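You operate a simulated robot arm through the tools that you are given. There is no shell and no other tool. Be economical: measure what you need, move in short steps, check, and stop when the job is done.

You are at the controls of a simulated robot arm. One attempt, no reset.

JOB
Put both carrot cubes from the round tin into the tray's small part.
Fine: draw the tray slide toward the tin first, rest the lid on the round mat, and put the lid back on.
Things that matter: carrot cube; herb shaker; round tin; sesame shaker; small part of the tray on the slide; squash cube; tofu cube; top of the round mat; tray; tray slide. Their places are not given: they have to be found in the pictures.

The check looks at the end state, three seconds after you hand in, the way a careful person would. Anything else that was tipped, shoved, dropped, spilled or broken makes it a failure. Lids that push on must go on centred and level and be pressed home; caps that screw on are set level and turned clockwise until they are tight.

ROBOT AND FRAMES
A 7-joint arm with a three-finger gripper, fixed in place. Base frame: the origin is at the foot of the arm, x ahead of it, y to its left, z up; the work surface is at about z = 860. Units: mm, degrees, N and s.
Its first joint turns from -166.0 to 166.0 degrees. Payload 2.69 kg.
The TCP is the grasp point between the finger pads, 29 mm short of the fingertips. In the tool frame z runs along the fingers and y along their closing line. Largest opening 120 mm; the body of the gripper starts 78 mm behind the TCP.
Orientation is that of the tool frame in the base frame, as a unit quaternion [x, y, z, w]. With the fingers straight down and closing along the base's y, the tool's x points along the base's -x, its y along +y and its z along -z.

CONTROLS
- The arm moves only by the tool move_arm. Its argument "plan" is a list of rows, each a list of 7 numbers: the turn, a rotation vector about the tool's x, y, z in units of 5 degrees (1.0 is 5 degrees), then the shift along the tool's x, y, z in units of 25 mm (1.0 is 25 mm), then the finger opening in mm, from 0 to 120. In form: [[rx, ry, rz, x, y, z, claw], ...]. A call has 1 to 8 rows; each row shifts and turns the commanded pose from where the row before left it, along the tool's axes as they then stand. A call with a number of a shift or a turn outside -1 to 1 is refused whole. A row lasts 0.2 s, in which the tool goes at most 50 mm and 8.6 degrees; a call with a longer step from one row to the next is refused whole, and so is a gripper value outside its range. A pose out of reach is approached as far as the arm can. The call stops where the force on the tool passes 70 N (or 10 N more than at its start, if that is more) or the arm is blocked; 0.2 s more then pass. Each finger halts on what it meets, pressing with about 37 N; the grip force reading is that of the motor and also rises with nothing between the fingers. The clock runs only during rows and for 0.2 s after the last one: add rows that do not move to give the fingers time. The reply holds the time, the measured pose of the TCP, the force on the tool along the base axes, the opening and the grip force, in the units named above and with some noise, with the torque about the TCP (base axes, N m) and any sound that the robot's microphone picked up, and new pictures: "views" is both (left out), scene, wrist or none.
- Cameras (640 x 400 px; columns grow to the right, rows downward): "scene" is fixed at [220.7, -648.4, 1615.7]; the picture's right is [0.59, -0.80, 0.00], its down [-0.74, -0.55, -0.40] and it looks along [0.32, 0.24, -0.92] (base axes); focal length 318 px, centre (320, 200). "wrist" rides on the gripper at [63, 0, -104] in the tool frame; the picture's right is [0.00, 1.00, 0.00], its down [-0.83, 0.00, -0.56] and it looks along [-0.56, 0.00, 0.83] (tool axes); focal length 275 px, centre (320, 200).
- slide_trunk(by): slides the trunk up (or, below 0, down) by that many mm; the arm rides with it, the base frame stays. It gives what a move gives, with no picture.
- locate(camera, pixels): there is no depth. For up to 12 entries [column, row, z] of the newest picture of that camera ("zoom" is the newest enlarged one), the place [x, y] in the base frame at which the ray of that pixel passes the height z, good to about 2 mm. The clock stands still meanwhile.
- inspect(camera, box): a new picture of the part [left, top, right, bottom] of that camera's present view, enlarged. The clock stands still meanwhile.
- finish_job(): hands the job in; it is judged then, once.

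Work in short steps. Measure before you move; look again where a grasp or a placing could have gone wrong, and mend it. You have 80 turns and 200 pictures in all, those below and enlarged ones among them. Open the gripper and draw the arm clear of the work before you hand the job in, unless the task says otherwise; then end with one line.

The tools are called after "Request:" as a command line: name --pt "numbers of a row" for each row, then --argument value for the rest, lists and objects as JSON in quotes. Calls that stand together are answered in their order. move_arm: Moves the arm, as the interface text tells. Its arguments: {"type":"object","properties":{"plan":{"type":"array","items":{"type":"array","items":{"type":"number"}}},"views":{"type":"string","enum":["both","scene","wrist","none"]}},"required":["plan"]} The other tools are called the same way: slide_trunk (by) slides the trunk up or down; locate (camera, pixels) gives the place at which the rays of pixels pass given heights; inspect (camera, box) takes an enlarged picture of a part of a camera's view; finish_job () hands the job in.

At the start:

```text
t: 0.0
tcp_pos: [432.7, -265.7, 1140.0]
tcp_rot: [0.001, 1.0, 0.0, 0.0]
contact_force: [-0.2, 0.1, 0.2]
torque: [0.0, -0.02, 0.02]
opening: 120.0
grip_force: 0.1
trunk travel left (down, up): [-350.0, 236.0]
```

scene: 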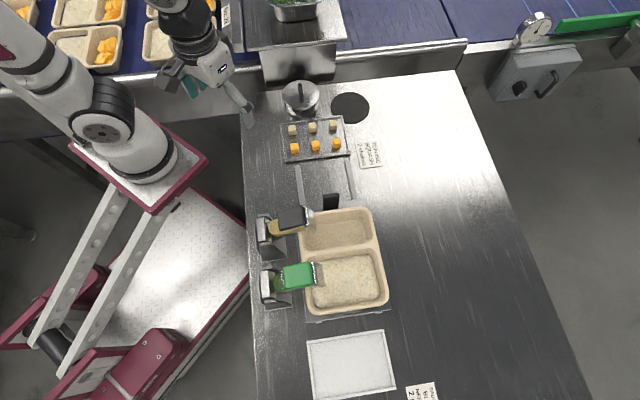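
wrist: 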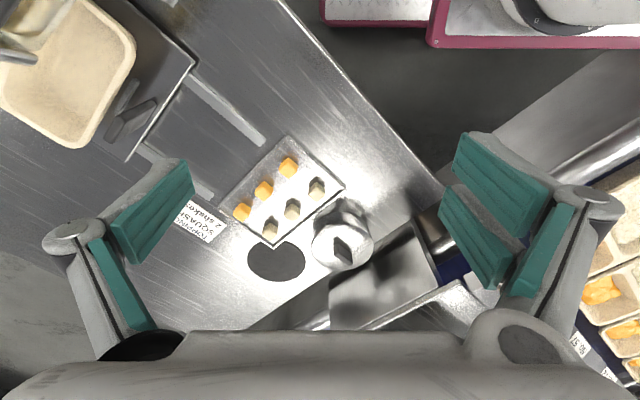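

I'll look closer at the tin, mat, cubes, slide and tray in the scene view.

Request:
inspect --camera "scene" --box '[240, 70, 400, 170]'

Request:
inspect --camera "scene" --box '[240, 150, 432, 320]'

Request:
locate --camera "scene" --pixels '[[300, 98, 860], [350, 107, 860], [299, 85, 940], [345, 258, 860], [325, 166, 860], [331, 202, 880], [255, 240, 860], [320, 140, 860]]'

```text
4.00 times, centred on (320, 120) of scene
```

zoom: 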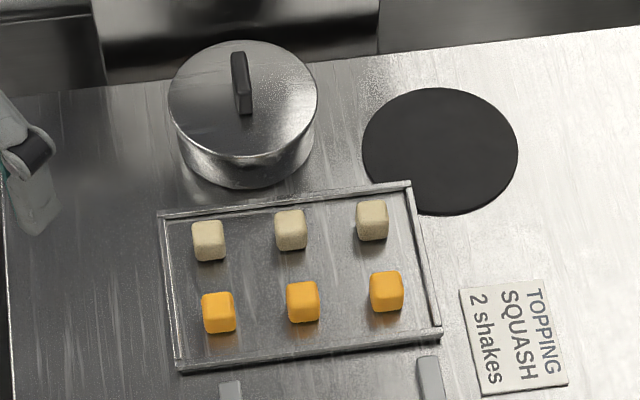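

```text
2.35 times, centred on (336, 235) of scene
```

zoom: 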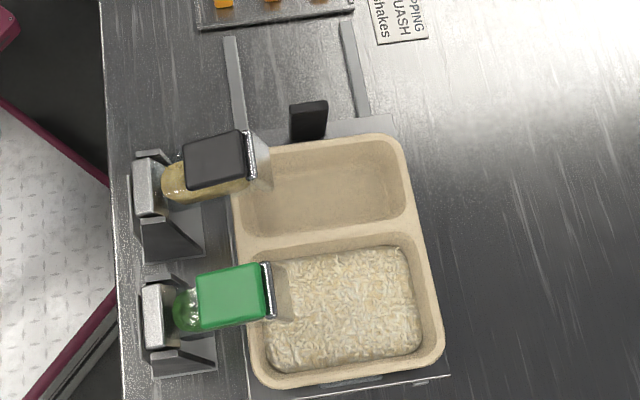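

```text
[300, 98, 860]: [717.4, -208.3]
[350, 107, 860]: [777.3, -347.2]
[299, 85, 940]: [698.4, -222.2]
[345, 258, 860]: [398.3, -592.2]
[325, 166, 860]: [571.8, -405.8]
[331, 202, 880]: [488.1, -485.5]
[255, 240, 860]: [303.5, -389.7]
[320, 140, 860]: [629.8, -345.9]
```

The tin lid has a fin handle at scene px (300,91) and wrist px (343,250). I'll triangulate heights using both cameras.

Request:
inspect --camera "wrist" --box '[220, 130, 412, 290]'

Request:
locate --camera "scene" --pixels '[[300.7, 94.6, 900], [300.7, 94.6, 920], [300.7, 94.6, 940], [300.7, 94.6, 960], [350, 107.7, 860], [350, 107.7, 866]]'

Request:
locate --camera "wrist" --pixels '[[343, 234, 900], [343, 234, 920], [343, 234, 940], [343, 234, 960], [277, 261, 860], [277, 261, 866]]'

```text
2.50 times, centred on (316, 210) of wrist
```

zoom: 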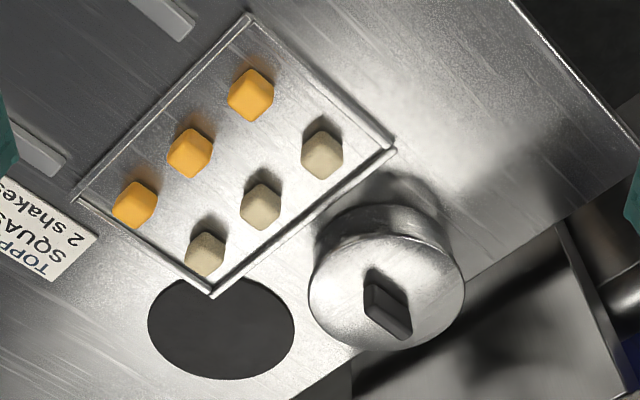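

```text
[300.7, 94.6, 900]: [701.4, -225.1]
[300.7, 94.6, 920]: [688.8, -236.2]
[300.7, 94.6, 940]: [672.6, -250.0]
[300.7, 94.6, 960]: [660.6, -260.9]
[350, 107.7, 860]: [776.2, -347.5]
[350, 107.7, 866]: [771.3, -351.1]
```

```text
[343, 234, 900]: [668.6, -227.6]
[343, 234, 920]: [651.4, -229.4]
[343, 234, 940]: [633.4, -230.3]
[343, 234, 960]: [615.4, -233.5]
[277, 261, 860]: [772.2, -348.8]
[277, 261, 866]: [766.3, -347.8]
```

The lid's ellipse centre in the wrist view is actually (342.8, 247), so I'll redo that. I'll measure the slide handle and tin base as well.

Request:
locate --camera "wrist" --pixels '[[342.8, 247, 900], [342.8, 247, 920], [342.8, 247, 940], [311.5, 242, 920], [374, 242, 920], [338, 237, 940], [350, 261, 940], [134, 116, 900], [128, 117, 880]]'

Request:
locate --camera "scene" --pixels '[[282, 96, 920], [319.5, 93, 920], [331.5, 194, 900], [331.5, 207, 870], [298.6, 166, 863], [304, 205, 863], [346.6, 159, 863], [355, 199, 863], [277, 124, 865], [344, 117, 865], [350, 154, 865], [285, 162, 865]]'

```text
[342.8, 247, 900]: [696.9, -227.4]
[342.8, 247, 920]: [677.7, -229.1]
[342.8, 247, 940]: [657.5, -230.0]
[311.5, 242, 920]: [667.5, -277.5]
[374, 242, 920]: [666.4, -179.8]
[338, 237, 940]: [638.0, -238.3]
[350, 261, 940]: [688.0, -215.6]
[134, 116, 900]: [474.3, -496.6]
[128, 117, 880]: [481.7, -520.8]
```

```text
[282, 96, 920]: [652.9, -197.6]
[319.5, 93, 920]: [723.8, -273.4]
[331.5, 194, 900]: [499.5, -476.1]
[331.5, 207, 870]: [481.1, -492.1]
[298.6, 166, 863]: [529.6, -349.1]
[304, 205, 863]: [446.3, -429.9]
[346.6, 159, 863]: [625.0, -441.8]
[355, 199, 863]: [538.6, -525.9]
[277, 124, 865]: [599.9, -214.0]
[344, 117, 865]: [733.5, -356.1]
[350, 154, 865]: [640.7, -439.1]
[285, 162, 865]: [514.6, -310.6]
```

The lid top is near z≈900 at (698,-226), the mat at about (774,-348), and the slide rails run along (0.717,0.697). I'll yaw the tool so its closing line matches the slide direction (about 46° about tool z).

Request:
move_arm --pt "0 0 1 0 0 0 120" --pt "0 0 1 0 0 0 120" --pt "0 0 1 0 0 0 120" --pt "0 0 1 0 0 0 120" --pt "0 0 1 0 0 0 120" --pt "0 0 1 0 0 0 120" --pt "0 0 1 0 0 0 120" --pt "0 0 1 0 0 0 120" --views "none"

Request:
move_arm --pt "0 0 1 0 0 0 120" --pt "0 0 0.15 0 -1 0 120" --pt "0 0 0 0 -1 0 120" --pt "0 0 0 0 -1 0 120" --pt "0 0 0 0 -1 0 120" --pt "0 0 0 -1 -0.5 0 120" --pt "0 0 0 -1 0 0 120" --pt "0 0 0 -1 0 0 120"

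```text
t: 1.8
tcp_pos: [432.7, -266.2, 1140.4]
tcp_rot: [0.343, 0.939, 0.0, 0.0]
contact_force: [-0.1, -0.3, 0.3]
torque: [0.02, -0.03, 0.0]
opening: 120.0
grip_force: 0.0
trunk travel left (down, up): [-350.0, 236.0]
```

```text
t: 3.6
tcp_pos: [404.4, -397.9, 1141.2]
tcp_rot: [0.388, 0.922, 0.0, 0.0]
contact_force: [-0.7, -0.3, 0.3]
torque: [-0.03, -0.05, -0.01]
opening: 119.8
grip_force: 0.1
trunk travel left (down, up): [-350.0, 236.0]
```

scene: 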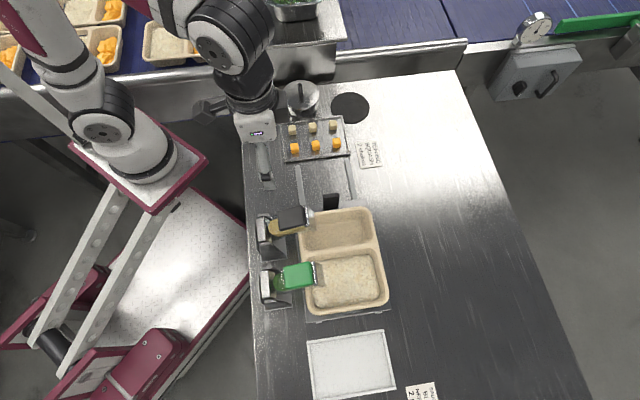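
wrist: 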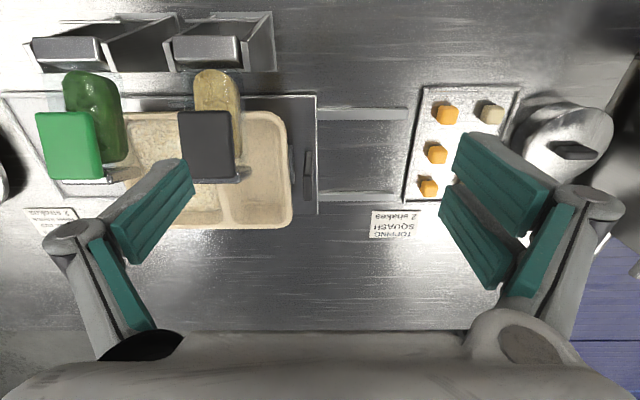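

The view is now aligned with the slide, and the slide handle shows at wrist px about (308,175). I'll enlarge it to measure.

Request:
inspect --camera "wrist" --box '[170, 60, 426, 220]'

Request:
inspect --camera "scene" --box '[240, 160, 400, 260]'

```text
2.50 times, centred on (298, 140) of wrist
```

zoom: 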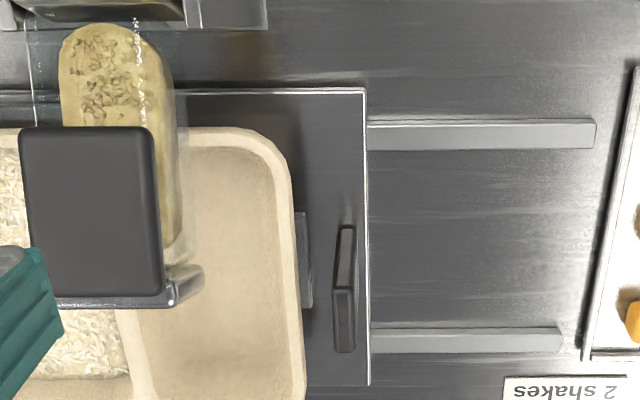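

```text
4.00 times, centred on (320, 210) of scene
```

zoom: 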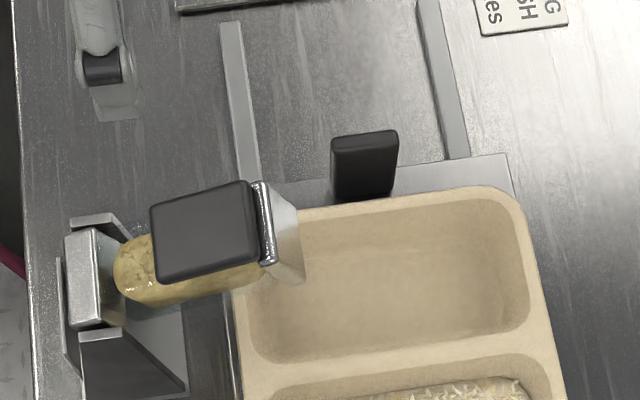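

The handle's top face centre is at wrist px (307.6,188) and scene px (331.2,195). Triangulating it and the rail ends.

Request:
locate --camera "wrist" --pixels '[[307.6, 188, 900], [307.6, 188, 920], [308, 175.2, 900], [307, 200.8, 900], [303, 188, 900], [312, 188, 900], [316.5, 150, 866], [408, 113.5, 864], [422, 130, 870], [315, 115, 866]]'

Request:
locate --camera "scene" --pixels '[[331.2, 194.5, 890], [331.2, 194.5, 900], [331.2, 194.5, 920], [367, 198.5, 866], [323, 196, 900], [339.2, 193.5, 900], [323.5, 209, 866]]'

```text
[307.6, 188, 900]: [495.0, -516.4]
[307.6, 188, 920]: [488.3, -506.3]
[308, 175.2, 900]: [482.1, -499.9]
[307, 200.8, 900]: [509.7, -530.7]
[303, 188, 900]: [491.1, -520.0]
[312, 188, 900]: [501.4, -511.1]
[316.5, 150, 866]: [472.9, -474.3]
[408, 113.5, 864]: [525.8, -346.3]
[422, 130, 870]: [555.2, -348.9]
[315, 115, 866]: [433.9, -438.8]
```

```text
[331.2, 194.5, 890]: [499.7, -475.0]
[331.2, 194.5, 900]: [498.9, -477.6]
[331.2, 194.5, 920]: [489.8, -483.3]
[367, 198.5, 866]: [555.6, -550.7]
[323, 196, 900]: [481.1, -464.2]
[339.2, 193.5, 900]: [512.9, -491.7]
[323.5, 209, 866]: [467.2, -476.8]
```

The handle top is near z≈942, centred around (481,-493). Next I'll check the nearby sesame shaker's position for clearance.

Request:
locate --camera "wrist" --pixels '[[205, 145, 940], [205, 145, 980], [205, 145, 1020], [235, 179, 940], [235, 179, 980], [235, 179, 1000], [291.5, 200, 890], [291.5, 200, 910]]'

Request:
locate --camera "scene" --pixels '[[291.5, 218, 940], [291.5, 218, 980], [291.5, 218, 1020], [306, 231, 940], [306, 231, 980], [306, 231, 1000], [361, 207, 890], [361, 207, 910]]'

```text
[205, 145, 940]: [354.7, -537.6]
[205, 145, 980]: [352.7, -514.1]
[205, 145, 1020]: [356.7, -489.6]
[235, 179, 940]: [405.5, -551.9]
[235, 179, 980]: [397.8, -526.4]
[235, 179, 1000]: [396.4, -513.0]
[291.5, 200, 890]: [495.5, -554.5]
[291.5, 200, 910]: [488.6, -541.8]
```

```text
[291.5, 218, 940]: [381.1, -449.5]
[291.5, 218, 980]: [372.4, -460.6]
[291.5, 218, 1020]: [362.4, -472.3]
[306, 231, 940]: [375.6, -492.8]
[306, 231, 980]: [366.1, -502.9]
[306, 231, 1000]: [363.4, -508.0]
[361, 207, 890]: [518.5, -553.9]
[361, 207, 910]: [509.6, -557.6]
```

The shaker cap sits about 75 mm behind and 96 mm inboard of the handle, so a straight descent on the handle clears it. I'll move above the handle with the fingers opened to 44 mm and stop at z≈1000 to check.

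Request:
move_arm --pt "0 0 0 -0.9 -0.08 0.3 80" --pt "0 0 0 -0.9 -0.08 0.3 44" --pt "0 0 0 -0.9 -0.08 0.4 44" --pt "0 0 0 -0.9 -0.08 1 44" --pt "0 0 0 -0.9 -0.08 1 44" --pt "0 0 0 -0.68 -0.08 1 44" --pt "0 0 0 0 0 1 44" --pt "0 0 0 0 0 0.6 44"

```text
t: 5.4
tcp_pos: [485.6, -500.2, 997.9]
tcp_rot: [0.389, 0.921, 0.0, 0.001]
contact_force: [-0.2, 0.6, 0.8]
torque: [-0.03, 0.02, 0.0]
opening: 44.2
grip_force: 0.0
trunk travel left (down, up): [-350.0, 236.0]
```

scene: 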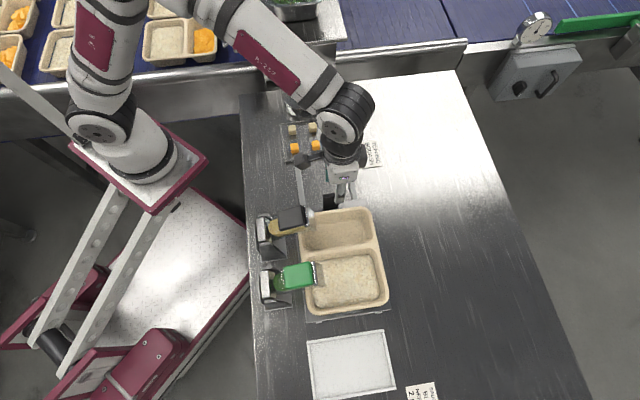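
wrist: 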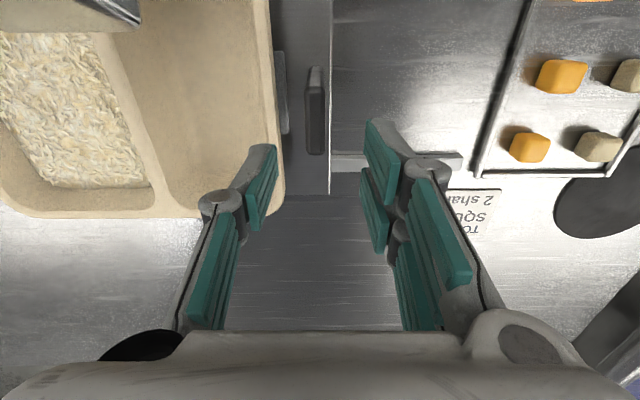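

The handle top sits at wrist col 316, so it is nearly centred, but the tray rim is about 30 mm to the left. I'll narrow the opening to 26 mm and descend to z≈933.

Request:
move_arm --pt "0 0 0 0 -0.07 0 26" --pt "0 0 0 0 0 0.5 26" --pt "0 0 0 0 0 0.7 26" --pt "0 0 0 0 0 0.7 26" --pt "0 0 0 0 0 0.65 26" --pt "0 0 0 0 0 0 26" --views "wrist"

```text
t: 6.8
tcp_pos: [485.8, -501.1, 936.0]
tcp_rot: [0.389, 0.921, 0.0, 0.0]
contact_force: [-0.1, -1.1, -0.2]
torque: [-0.01, 0.0, -0.02]
opening: 26.3
grip_force: 0.0
trunk travel left (down, up): [-350.0, 236.0]
```

wrist: 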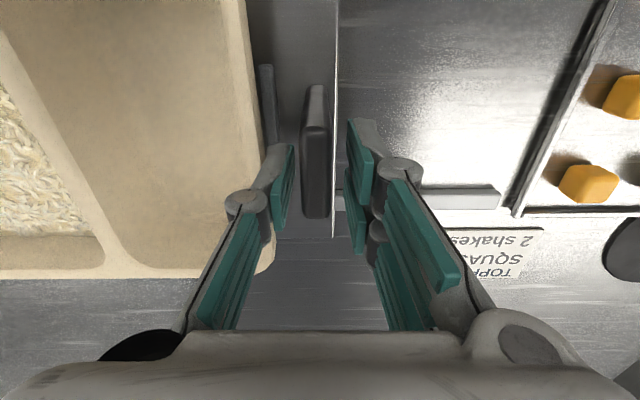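

The fingers straddle the handle between the tray and the far side. Closing.

Request:
move_arm --pt "0 0 0 0 0 0 14" --pt "0 0 0 0 0 0 4" --pt "0 0 0 0 0 0 4" --pt "0 0 0 0 0 0 4" --views "wrist"

```text
t: 7.8
tcp_pos: [485.5, -501.2, 936.5]
tcp_rot: [0.388, 0.922, 0.0, 0.0]
contact_force: [-2.1, 0.3, -2.8]
torque: [-0.21, -0.16, 0.57]
opening: 12.0
grip_force: 38.5
trunk travel left (down, up): [-350.0, 236.0]
```

wrist: 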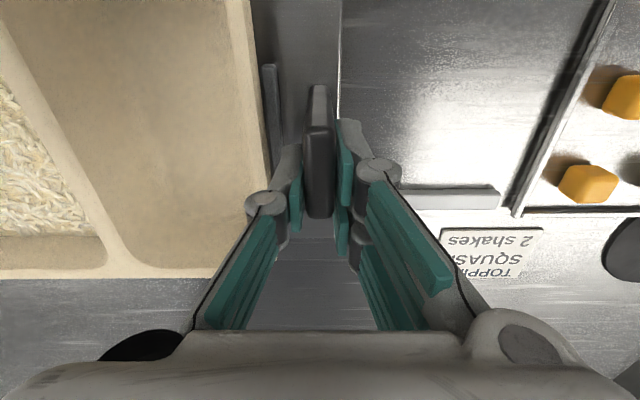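

Gripped at 12 mm. I'll draw the slide gently along tool +y, 80 mm first.

Request:
move_arm --pt "0 0 0 0 0.2 0 4" --pt "0 0 0 0 0.4 0 4" --pt "0 0 0 0 0.5 0 4" --pt "0 0 0 0 0.5 0 4" --pt "0 0 0 0 0.5 0 4" --pt "0 0 0 0 0.5 0 4" --pt "0 0 0 0 0.4 0 4" --pt "0 0 0 0 0.2 0 4"

```text
t: 9.6
tcp_pos: [541.3, -444.1, 936.8]
tcp_rot: [0.389, 0.921, 0.001, -0.001]
contact_force: [-10.4, 8.7, -16.7]
torque: [-0.09, -0.06, 0.52]
opening: 12.2
grip_force: 38.6
trunk travel left (down, up): [-350.0, 236.0]
```

scene: 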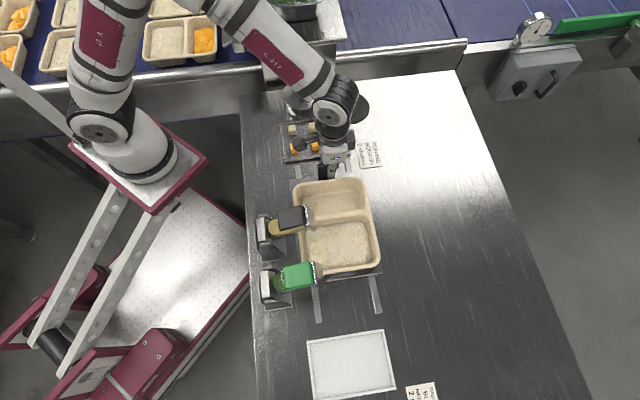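
wrist: 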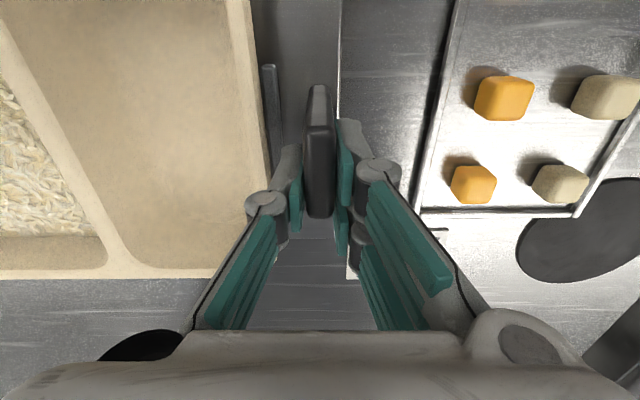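

The slide moved 80 mm smoothly, with small side forces. About 65 mm of gap remains to the cube tray, so I'll continue in small steps with a slight inboard correction, feeling for the stop.

Request:
move_arm --pt "0 0 0 0.04 0.3 -0.02 4" --pt "0 0 0 0.02 0.3 0 4" --pt "0 0 0 0.02 0.3 0 4" --pt "0 0 0 0 0.25 0 4" --pt "0 0 0 0 0.2 0 4" --pt "0 0 0 0 0 0 4"

```text
t: 11.0
tcp_pos: [562.6, -423.7, 936.9]
tcp_rot: [0.391, 0.92, -0.001, 0.0]
contact_force: [-19.9, -19.9, -24.1]
torque: [-0.7, 0.22, 0.59]
opening: 12.1
grip_force: 38.7
trunk travel left (down, up): [-350.0, 236.0]
```

scene: 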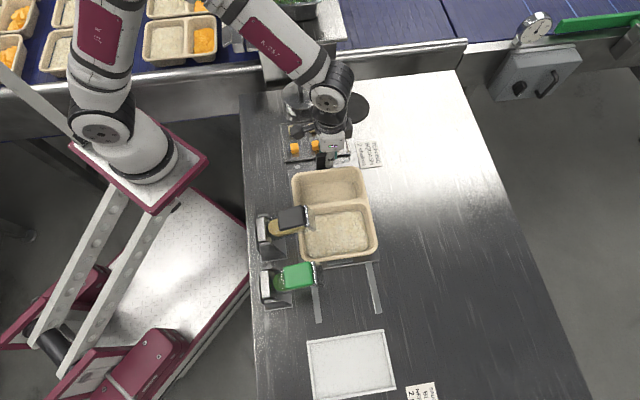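
wrist: 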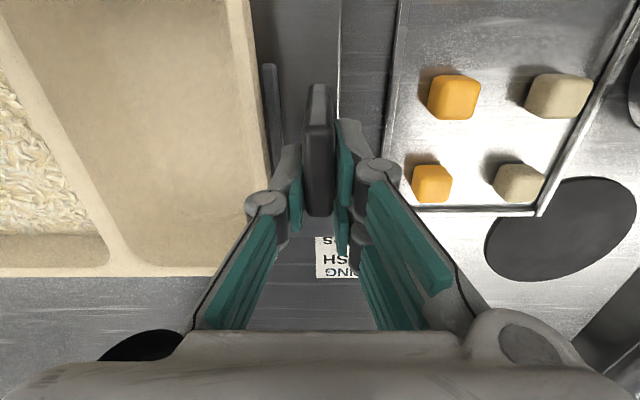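

A 28 N reaction along the slide after 110 mm means it's at its end stop. I'll relax the command, open to 26 mm and rise straight up.

Request:
move_arm --pt "0 0 0 0 -0.1 0 4" --pt "0 0 0 0 0 0 15" --pt "0 0 0 0 0 0 25" --pt "0 0 0 0 0 0 25" --pt "0 0 0 0 0 -0.5 25" --pt "0 0 0 0 0 -1 25" --pt "0 0 0 0 0 -1 25" --pt "0 0 0 0 0 -1 25"

```text
t: 12.8
tcp_pos: [565.7, -422.2, 1023.8]
tcp_rot: [0.39, 0.921, 0.001, 0.0]
contact_force: [0.4, 0.0, -0.1]
torque: [0.01, -0.02, -0.01]
opening: 24.7
grip_force: 0.0
trunk travel left (down, up): [-350.0, 236.0]
```

scene: 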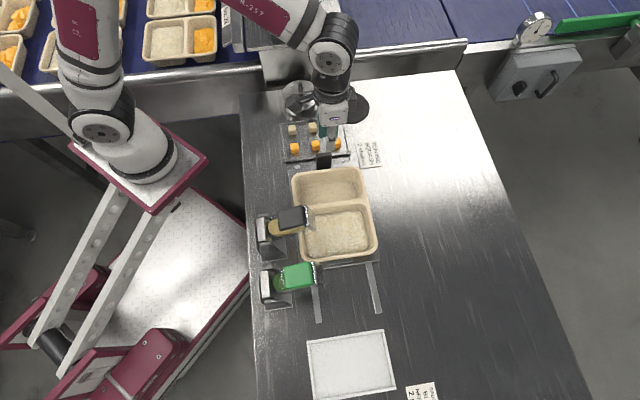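
wrist: 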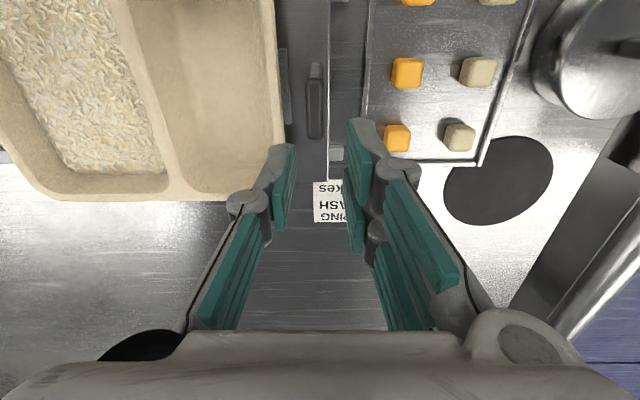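

The slide is in place. I'll rise and yaw −90° so the fingers can straddle the lid's fin with the camera on the near side.

Request:
move_arm --pt "0 0 -1 0 0 -1 25" --pt "0 0 -1 0 0 -1 25" --pt "0 0 -1 0 0 -1 25" --pt "0 0 -1 0 0 0 25" --pt "0 0 -1 0 0 0 25" --pt "0 0 -1 0 0 0 25" --pt "0 0 -1 0 0 0 25" --pt "0 0 -1 0 0 0 25" --views "none"

Request:
move_arm --pt "0 0 -1 0 0 0 50" --pt "0 0 -1 0 0 0 50" --pt "0 0 -1 0 0 0 50" --pt "0 0 -1 0 0 0 50" --pt "0 0 -1 0 0 0 50" --pt "0 0 -1 0 0 0 50" --pt "0 0 -1 0 0 0 50" --pt "0 0 -1 0 0 0 50" --views "none"

Request:
move_arm --pt "0 0 -1 0 0 0 50" --pt "0 0 -1 0 0 0 50" --pt "0 0 0 -1 0 0 50" --pt "0 0 0 -1 0 0 50" --pt "0 0 0 -1 0 0 50" --pt "0 0 0 -1 0 0 50" --pt "0 0 0 0 0 0 50"

```text
t: 14.6
tcp_pos: [565.2, -422.0, 1099.5]
tcp_rot: [0.05, 0.999, 0.0, 0.0]
contact_force: [0.5, -0.8, 0.2]
torque: [0.02, 0.03, 0.01]
opening: 25.1
grip_force: 0.0
trunk travel left (down, up): [-350.0, 236.0]
```

```text
t: 16.4
tcp_pos: [564.3, -422.8, 1099.7]
tcp_rot: [-0.294, 0.956, 0.0, 0.0]
contact_force: [0.0, -0.2, 0.9]
torque: [-0.05, 0.01, 0.02]
opening: 49.9
grip_force: 0.1
trunk travel left (down, up): [-350.0, 236.0]
```

```text
t: 18.0
tcp_pos: [635.1, -353.0, 1101.7]
tcp_rot: [-0.377, 0.926, 0.0, 0.0]
contact_force: [-0.1, -0.8, -0.1]
torque: [0.01, 0.02, -0.04]
opening: 50.2
grip_force: 0.0
trunk travel left (down, up): [-350.0, 236.0]
```

scene: 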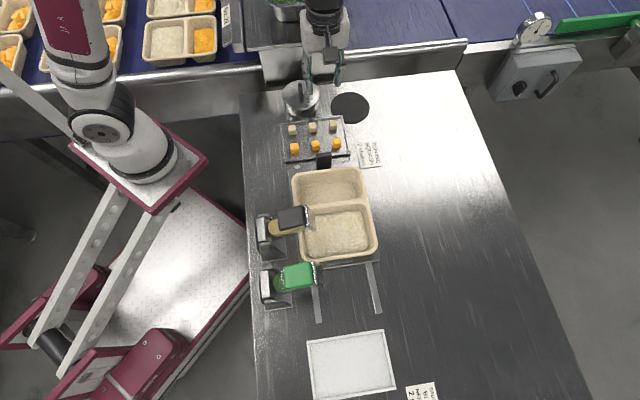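
wrist: 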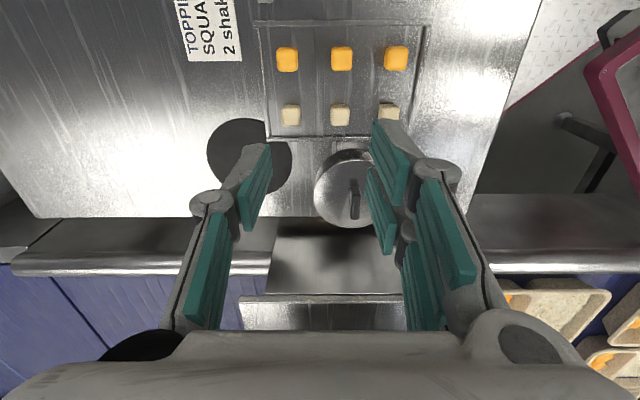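

The tin is at wrist px about (350,190). Enlarging to measure the fin and lid.

Request:
inspect --camera "wrist" --box '[240, 110, 432, 230]'

Request:
inspect --camera "scene" --box '[270, 70, 334, 120]'

```text
3.33 times, centred on (336, 170) of wrist
```

zoom: 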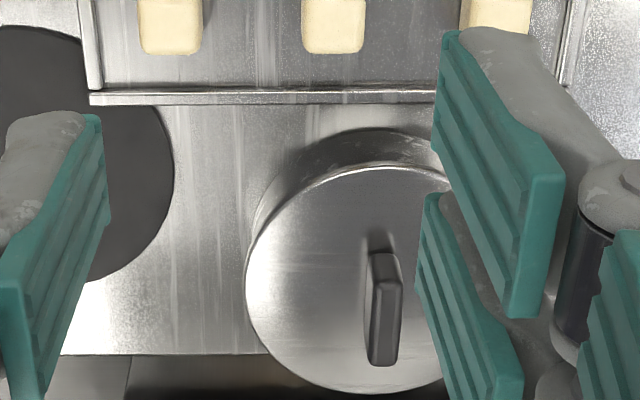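

```text
8.00 times, centred on (302, 95) of scene
```

zoom: 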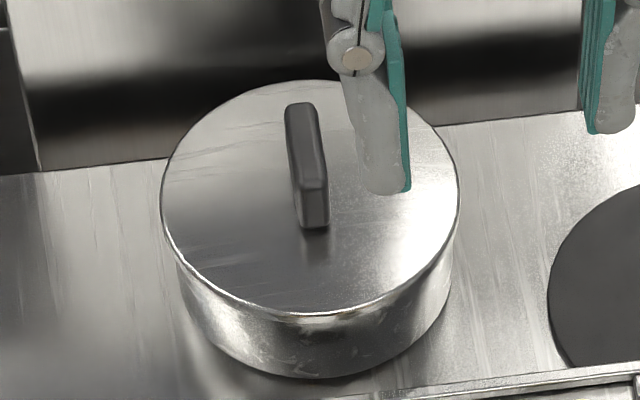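

Fin top centre: wrist (355.8,206.6) and scene (300.2,88.1). Triangulating.

Request:
locate --camera "wrist" --pixels '[[355.8, 206.6, 900], [355.8, 206.6, 920], [355.8, 206.6, 940], [352, 192, 900], [354, 219, 920], [356, 195, 920], [355, 184, 900], [355, 219.5, 930], [358, 189, 930]]'

Request:
locate --camera "scene" --pixels '[[300.2, 88.1, 900], [300.2, 88.1, 920], [300.2, 88.1, 940], [300.7, 94.6, 900], [300.7, 94.6, 890], [299, 83.3, 920], [301.5, 93.5, 920], [301.5, 98.4, 900]]'

```text
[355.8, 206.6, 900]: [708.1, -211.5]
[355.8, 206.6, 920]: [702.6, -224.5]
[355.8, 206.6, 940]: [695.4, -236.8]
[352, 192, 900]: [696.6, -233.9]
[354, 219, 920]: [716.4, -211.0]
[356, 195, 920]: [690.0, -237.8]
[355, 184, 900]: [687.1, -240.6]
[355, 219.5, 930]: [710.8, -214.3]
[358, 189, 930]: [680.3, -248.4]
```

```text
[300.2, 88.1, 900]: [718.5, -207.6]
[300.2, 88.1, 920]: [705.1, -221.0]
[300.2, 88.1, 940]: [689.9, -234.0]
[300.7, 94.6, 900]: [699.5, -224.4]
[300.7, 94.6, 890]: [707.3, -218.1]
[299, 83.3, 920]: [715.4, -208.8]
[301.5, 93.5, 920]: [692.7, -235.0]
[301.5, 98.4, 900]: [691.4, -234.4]
```

Fin top z≈928, centre (700,-228), length along ~45°, matching the tool. I'll move above it at z≈1000.

Request:
move_arm --pt "0 0 0 -0.9 0.3 0 50" --pt "0 0 0 -0.9 0.3 0 50" --pt "0 0 0 -0.9 0.3 0 50" --pt "0 0 0 -0.9 0.3 0.5 50" --pt "0 0 0 -0.9 0.3 0.8 50" --pt "0 0 0 -0.85 0.27 0.9 50" --pt "0 0 0 0 0 0.9 50" --pt "0 0 0 0 0 0.9 50"

```text
t: 19.8
tcp_pos: [699.6, -226.0, 999.4]
tcp_rot: [-0.377, 0.926, 0.001, 0.0]
contact_force: [-0.4, 0.3, 0.1]
torque: [-0.01, -0.02, 0.01]
opening: 49.7
grip_force: 0.1
trunk travel left (down, up): [-350.0, 236.0]
```

scene: 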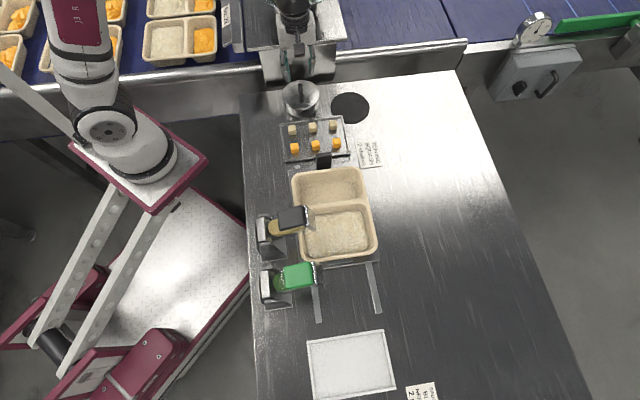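
wrist: 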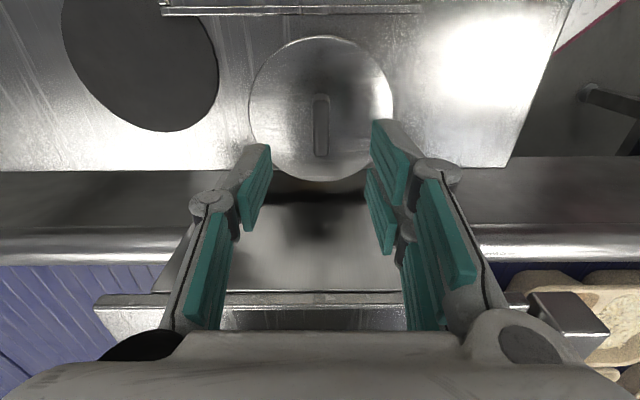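

The fin (col 321, rows 93–157) lies right under the TCP. Descending 66 mm to TCP z≈934.

Request:
move_arm --pt "0 0 0 0 0 0.7 40" --pt "0 0 0 0 0 0.7 40" --pt "0 0 0 0 0 0.6 40" --pt "0 0 0 0 0 0.4 40" --pt "0 0 0 0 0 0.2 40" --pt "0 0 0 0 0 0 40" --views "wrist"

```text
t: 21.2
tcp_pos: [701.0, -225.8, 934.6]
tcp_rot: [-0.376, 0.927, 0.0, 0.0]
contact_force: [0.7, -0.1, -0.3]
torque: [-0.02, -0.03, 0.0]
opening: 40.1
grip_force: 0.0
trunk travel left (down, up): [-350.0, 236.0]
```

wrist: 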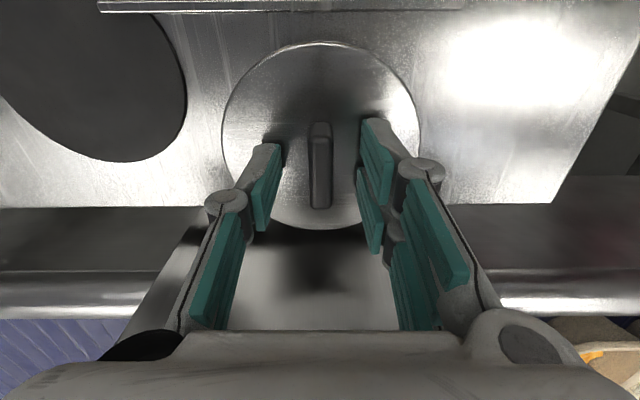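

The fingers straddle the fin and are clear of the lid. Closing.

Request:
move_arm --pt "0 0 0 0 0 0 24" --pt "0 0 0 0 0 0 10" --pt "0 0 0 0 0 0 4" --pt "0 0 0 0 0 0 4" --pt "0 0 0 0 0 0 4" --views "none"

Request:
move_arm --pt "0 0 0 0 0 -0.2 4" --pt "0 0 0 0 0 -0.2 4" --pt "0 0 0 0 0 -0.2 4" --pt "0 0 0 0 0 0 4"

```text
t: 22.4
tcp_pos: [700.9, -225.8, 935.5]
tcp_rot: [-0.376, 0.927, 0.0, 0.0]
contact_force: [1.4, 0.1, -1.0]
torque: [-0.03, -0.01, 0.0]
opening: 11.2
grip_force: 36.9
trunk travel left (down, up): [-350.0, 236.0]
heard: snap
```

```text
t: 23.4
tcp_pos: [700.8, -227.1, 949.6]
tcp_rot: [-0.376, 0.927, 0.0, 0.001]
contact_force: [-0.8, -0.2, -1.2]
torque: [0.0, -0.02, 0.0]
opening: 11.6
grip_force: 37.1
trunk travel left (down, up): [-350.0, 236.0]
```

scene: 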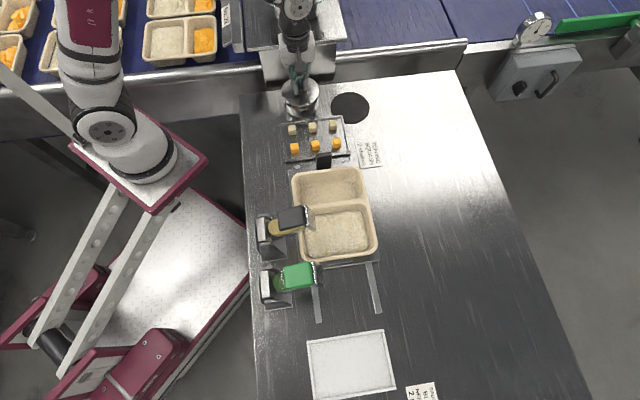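
wrist: 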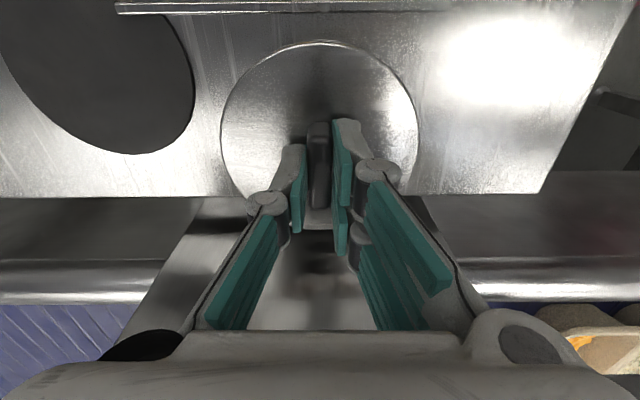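

The lid has been lifted about 15 mm, and a snap was heard. I'll check that the tin stayed down.

Request:
move_arm --pt "0 0 0 0 0 -0.5 4" --pt "0 0 0 0 0 -0.8 4" --pt "0 0 0 0 0 -0.8 4" --pt "0 0 0 0 0 -0.6 4" --pt "0 0 0 0 0 0 4" --views "wrist"

Request:
inspect --camera "scene" --box '[260, 60, 388, 140]'

```text
t: 24.6
tcp_pos: [700.6, -227.6, 1017.4]
tcp_rot: [-0.377, 0.926, 0.0, 0.0]
contact_force: [0.6, 0.6, -1.4]
torque: [0.01, -0.02, -0.03]
opening: 11.3
grip_force: 36.5
trunk travel left (down, up): [-350.0, 236.0]
```

wrist: 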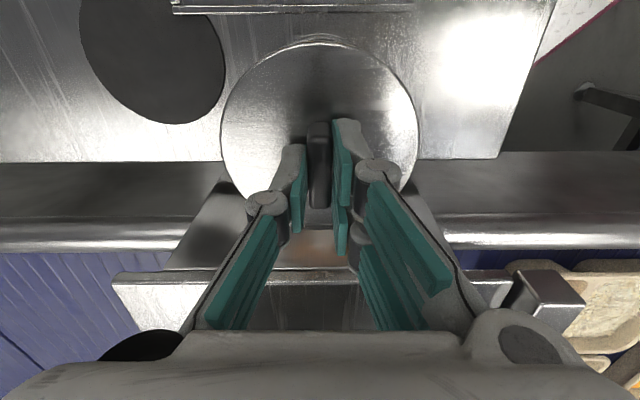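

```text
5.00 times, centred on (324, 100) of scene
```

zoom: 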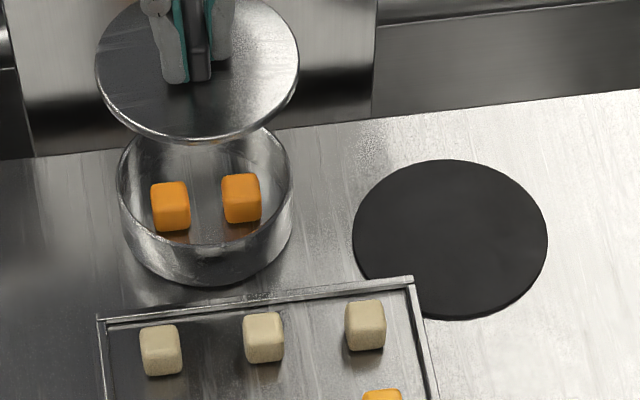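

The tin stayed, with two carrot cubes inside. The cube tray's corner looks close to the mat, so I'll measure both to choose the lid's resting spot.

Request:
inspect --camera "wrist" --box '[60, 0, 252, 130]'

Request:
locate --camera "wrist" --pixels '[[173, 12, 861], [173, 12, 870], [80, 20, 861], [225, 80, 861], [190, 124, 861], [120, 95, 861]]'

Request:
locate --camera "scene" --pixels '[[342.4, 116, 861], [342.4, 116, 870], [330.6, 108, 861], [369.5, 108, 861], [350, 92, 861], [350, 123.5, 861], [343, 117.5, 861]]'

```text
3.08 times, centred on (156, 65) of wrist
```

zoom: 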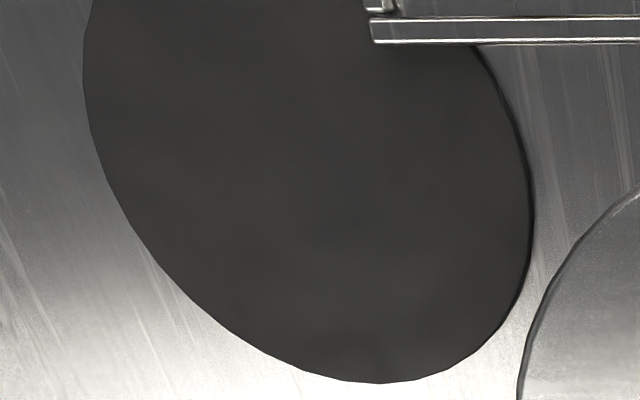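

```text
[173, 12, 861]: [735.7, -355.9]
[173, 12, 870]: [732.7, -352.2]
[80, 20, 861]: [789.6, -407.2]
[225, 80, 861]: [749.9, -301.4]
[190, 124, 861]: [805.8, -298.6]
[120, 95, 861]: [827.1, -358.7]
```

```text
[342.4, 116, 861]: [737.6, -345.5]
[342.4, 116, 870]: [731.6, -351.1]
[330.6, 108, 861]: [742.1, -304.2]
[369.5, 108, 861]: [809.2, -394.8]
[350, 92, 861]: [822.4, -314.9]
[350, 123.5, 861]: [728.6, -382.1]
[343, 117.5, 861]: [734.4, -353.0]
```

Mat centre is (775.5,-349), r≈57, and the tray corner at (733,-352) would foul a centred lid. I'll rest the lid offset 17 mm away from it, at (792.5,-349).

Request:
move_arm --pt "0 0 0 0.1 -0.6 0 4" --pt "0 0 0 0.1 -0.9 0 4" --pt "0 0 0 0.1 -0.9 0 4" --pt "0 0 0 0.1 -0.9 0 4" --pt "0 0 0 0.1 -0.9 0 4" --pt "0 0 0 0.1 -0.9 0 4" --pt "0 0 0 0.155 -0.6 0 4" --pt "0 0 0 0 -0.35 0 4" --views "none"

Request:
move_arm --pt "0 0 0 0 0 0.8 4" --pt "0 0 0 0 0 0.8 4" --pt "0 0 0 0 0 0.8 4" --pt "0 0 0 0 0 0.6 4" --pt "0 0 0 0 0 0.5 4" --pt "0 0 0 0 0 0 4"

```text
t: 26.4
tcp_pos: [793.5, -349.9, 1016.6]
tcp_rot: [-0.375, 0.927, 0.0, 0.0]
contact_force: [-0.2, 1.0, -0.4]
torque: [0.0, 0.02, -0.02]
opening: 11.4
grip_force: 37.1
trunk travel left (down, up): [-350.0, 236.0]
```

```text
t: 27.8
tcp_pos: [791.7, -348.8, 929.0]
tcp_rot: [-0.377, 0.926, 0.001, 0.001]
contact_force: [0.2, 0.4, -0.5]
torque: [-0.02, 0.03, 0.03]
opening: 11.2
grip_force: 36.6
trunk travel left (down, up): [-350.0, 236.0]
```

scene: 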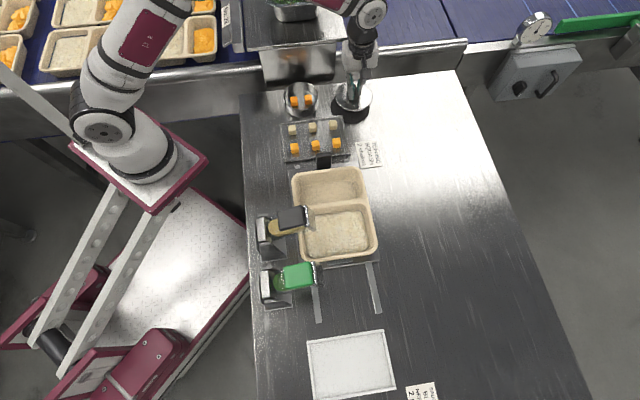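
wrist: 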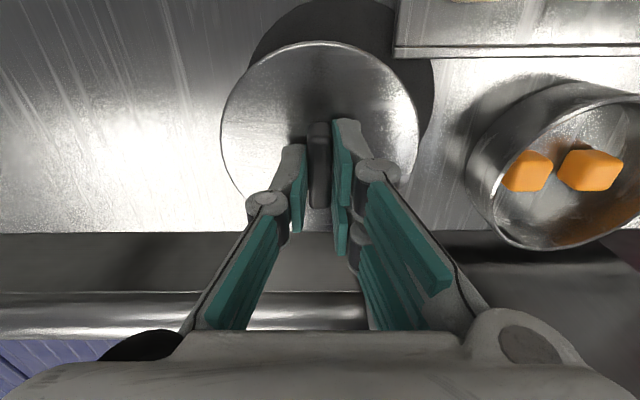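

The lid hangs over the mat. I'll lower it in small steps until contact.

Request:
move_arm --pt "0 0 0 0 0 0.2 4" --pt "0 0 0 0 0 0.2 4" --pt "0 0 0 0 0 0.15 4" --pt "0 0 0 0 0 0.1 4" --pt "0 0 0 0 0 0 4"

```text
t: 29.0
tcp_pos: [792.0, -349.0, 913.3]
tcp_rot: [-0.376, 0.926, 0.0, 0.0]
contact_force: [0.4, -0.2, -0.4]
torque: [0.02, -0.02, -0.05]
opening: 11.3
grip_force: 37.4
trunk travel left (down, up): [-350.0, 236.0]
```

scene: 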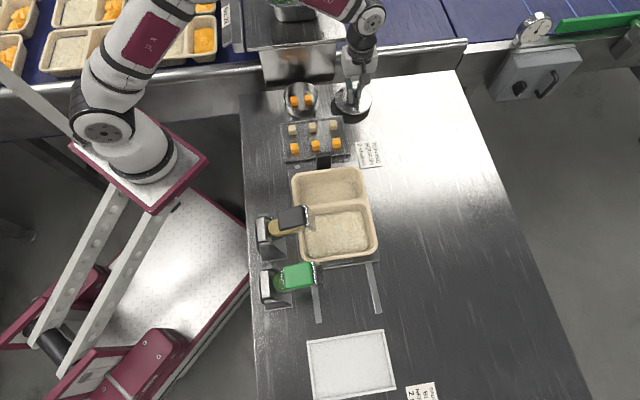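
wrist: 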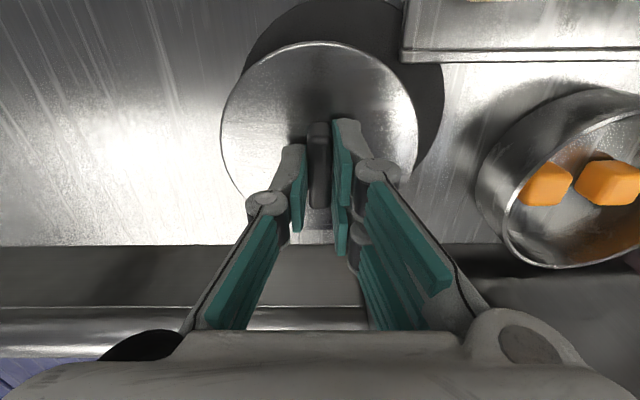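

No contact yet, and the lid edge stays clear of the tray corner at (402,60). Continuing down in small steps.

Request:
move_arm --pt "0 0 0 0 0 0.12 4" --pt "0 0 0 0 0 0.12 4" --pt "0 0 0 0 0 0.1 4" --pt "0 0 0 0 0 0 4" --views "none"

```text
t: 30.0
tcp_pos: [792.1, -348.4, 906.1]
tcp_rot: [-0.375, 0.927, -0.002, 0.001]
contact_force: [-0.6, 2.1, 15.3]
torque: [0.0, 0.17, 0.03]
opening: 11.4
grip_force: 37.5
trunk travel left (down, up): [-350.0, 236.0]
```

Contact: 15 N upward at z≈906. I'll release and inspect.

Request:
move_arm --pt "0 0 0 0 0 -0.04 4" --pt "0 0 0 0 0 0 15" --pt "0 0 0 0 0 0 40" --pt "0 0 0 0 0 0 40" --pt "0 0 0 0 0 -0.4 40" --pt "0 0 0 0 0 -1 40" --pt "0 0 0 0 0 -1 40" --pt "0 0 0 0 0 -1 40"

Request:
inspect --camera "scene" --box '[260, 60, 388, 140]'

```text
t: 31.8
tcp_pos: [794.1, -349.0, 990.4]
tcp_rot: [-0.376, 0.927, 0.001, 0.0]
contact_force: [0.4, 1.4, -0.6]
torque: [0.03, 0.0, -0.01]
opening: 40.2
grip_force: 0.0
trunk travel left (down, up): [-350.0, 236.0]
```

scene: 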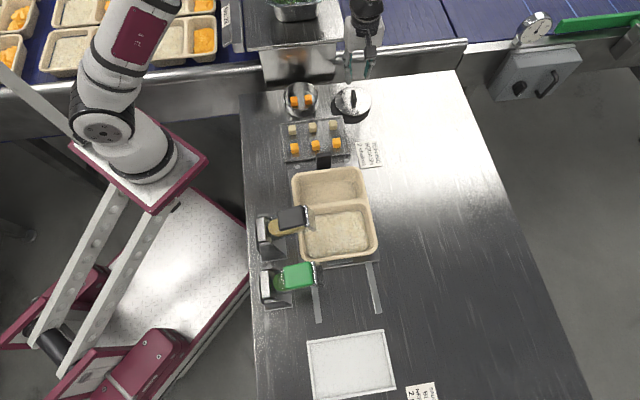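
wrist: 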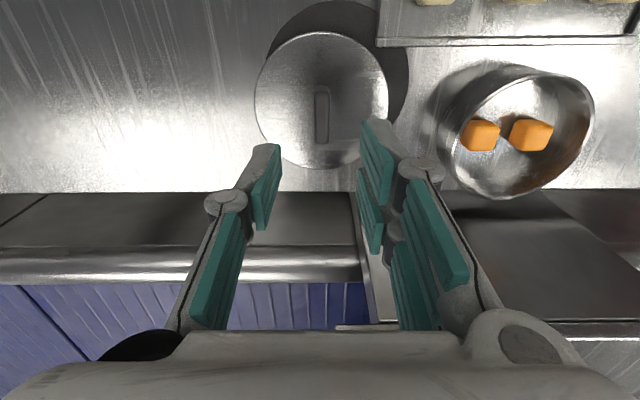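

```text
5.00 times, centred on (324, 100) of scene
```

zoom: 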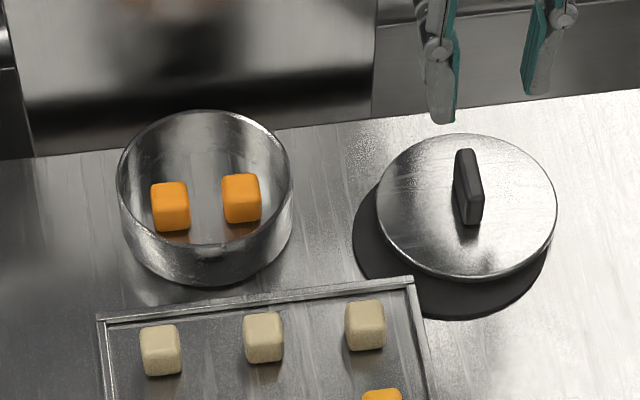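

The lid rests level on the mat, clear of the tray corner. Before picking cubes I'll check the fence and stand height behind the tin, because the gripper body must turn toward it.

Request:
locate --camera "wrist" --pixels '[[150, 252, 900], [150, 252, 950], [150, 252, 1000], [540, 322, 950], [540, 322, 1000], [540, 322, 1050], [200, 192, 860], [480, 136, 885], [531, 135, 885], [480, 128, 885], [530, 128, 885]]'

Request:
locate --camera "scene" --pixels '[[400, 57, 900], [400, 57, 950], [400, 57, 1000], [290, 49, 950], [290, 49, 1000], [290, 49, 1050], [400, 78, 860], [300, 88.5, 860], [294, 98, 885], [308.3, 96.5, 885]]'

Request:
inspect --camera "scene" --box '[230, 0, 358, 80]'

```text
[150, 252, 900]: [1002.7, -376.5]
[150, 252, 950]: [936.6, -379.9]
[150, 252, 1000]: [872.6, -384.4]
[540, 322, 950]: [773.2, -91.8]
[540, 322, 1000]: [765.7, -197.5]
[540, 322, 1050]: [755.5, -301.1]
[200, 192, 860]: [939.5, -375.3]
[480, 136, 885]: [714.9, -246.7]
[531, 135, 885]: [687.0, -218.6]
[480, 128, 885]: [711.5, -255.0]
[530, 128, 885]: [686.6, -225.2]
```

```text
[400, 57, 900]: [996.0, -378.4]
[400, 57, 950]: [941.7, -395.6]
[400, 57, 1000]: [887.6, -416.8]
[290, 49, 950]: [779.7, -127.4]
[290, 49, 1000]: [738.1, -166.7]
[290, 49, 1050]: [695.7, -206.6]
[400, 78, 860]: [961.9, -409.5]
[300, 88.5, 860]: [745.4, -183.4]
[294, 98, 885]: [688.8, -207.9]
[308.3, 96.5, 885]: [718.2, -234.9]
```

```text
5.00 times, centred on (294, 40) of scene
```

zoom: 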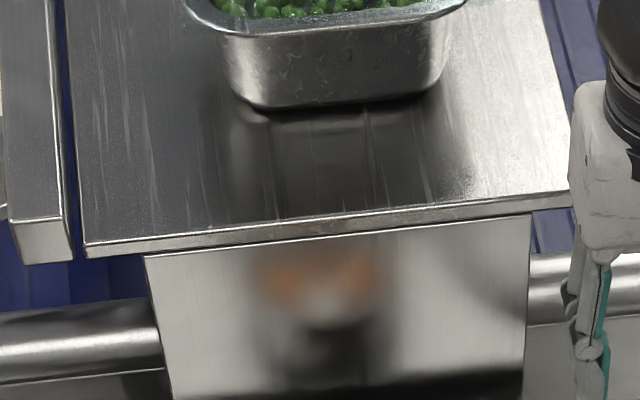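

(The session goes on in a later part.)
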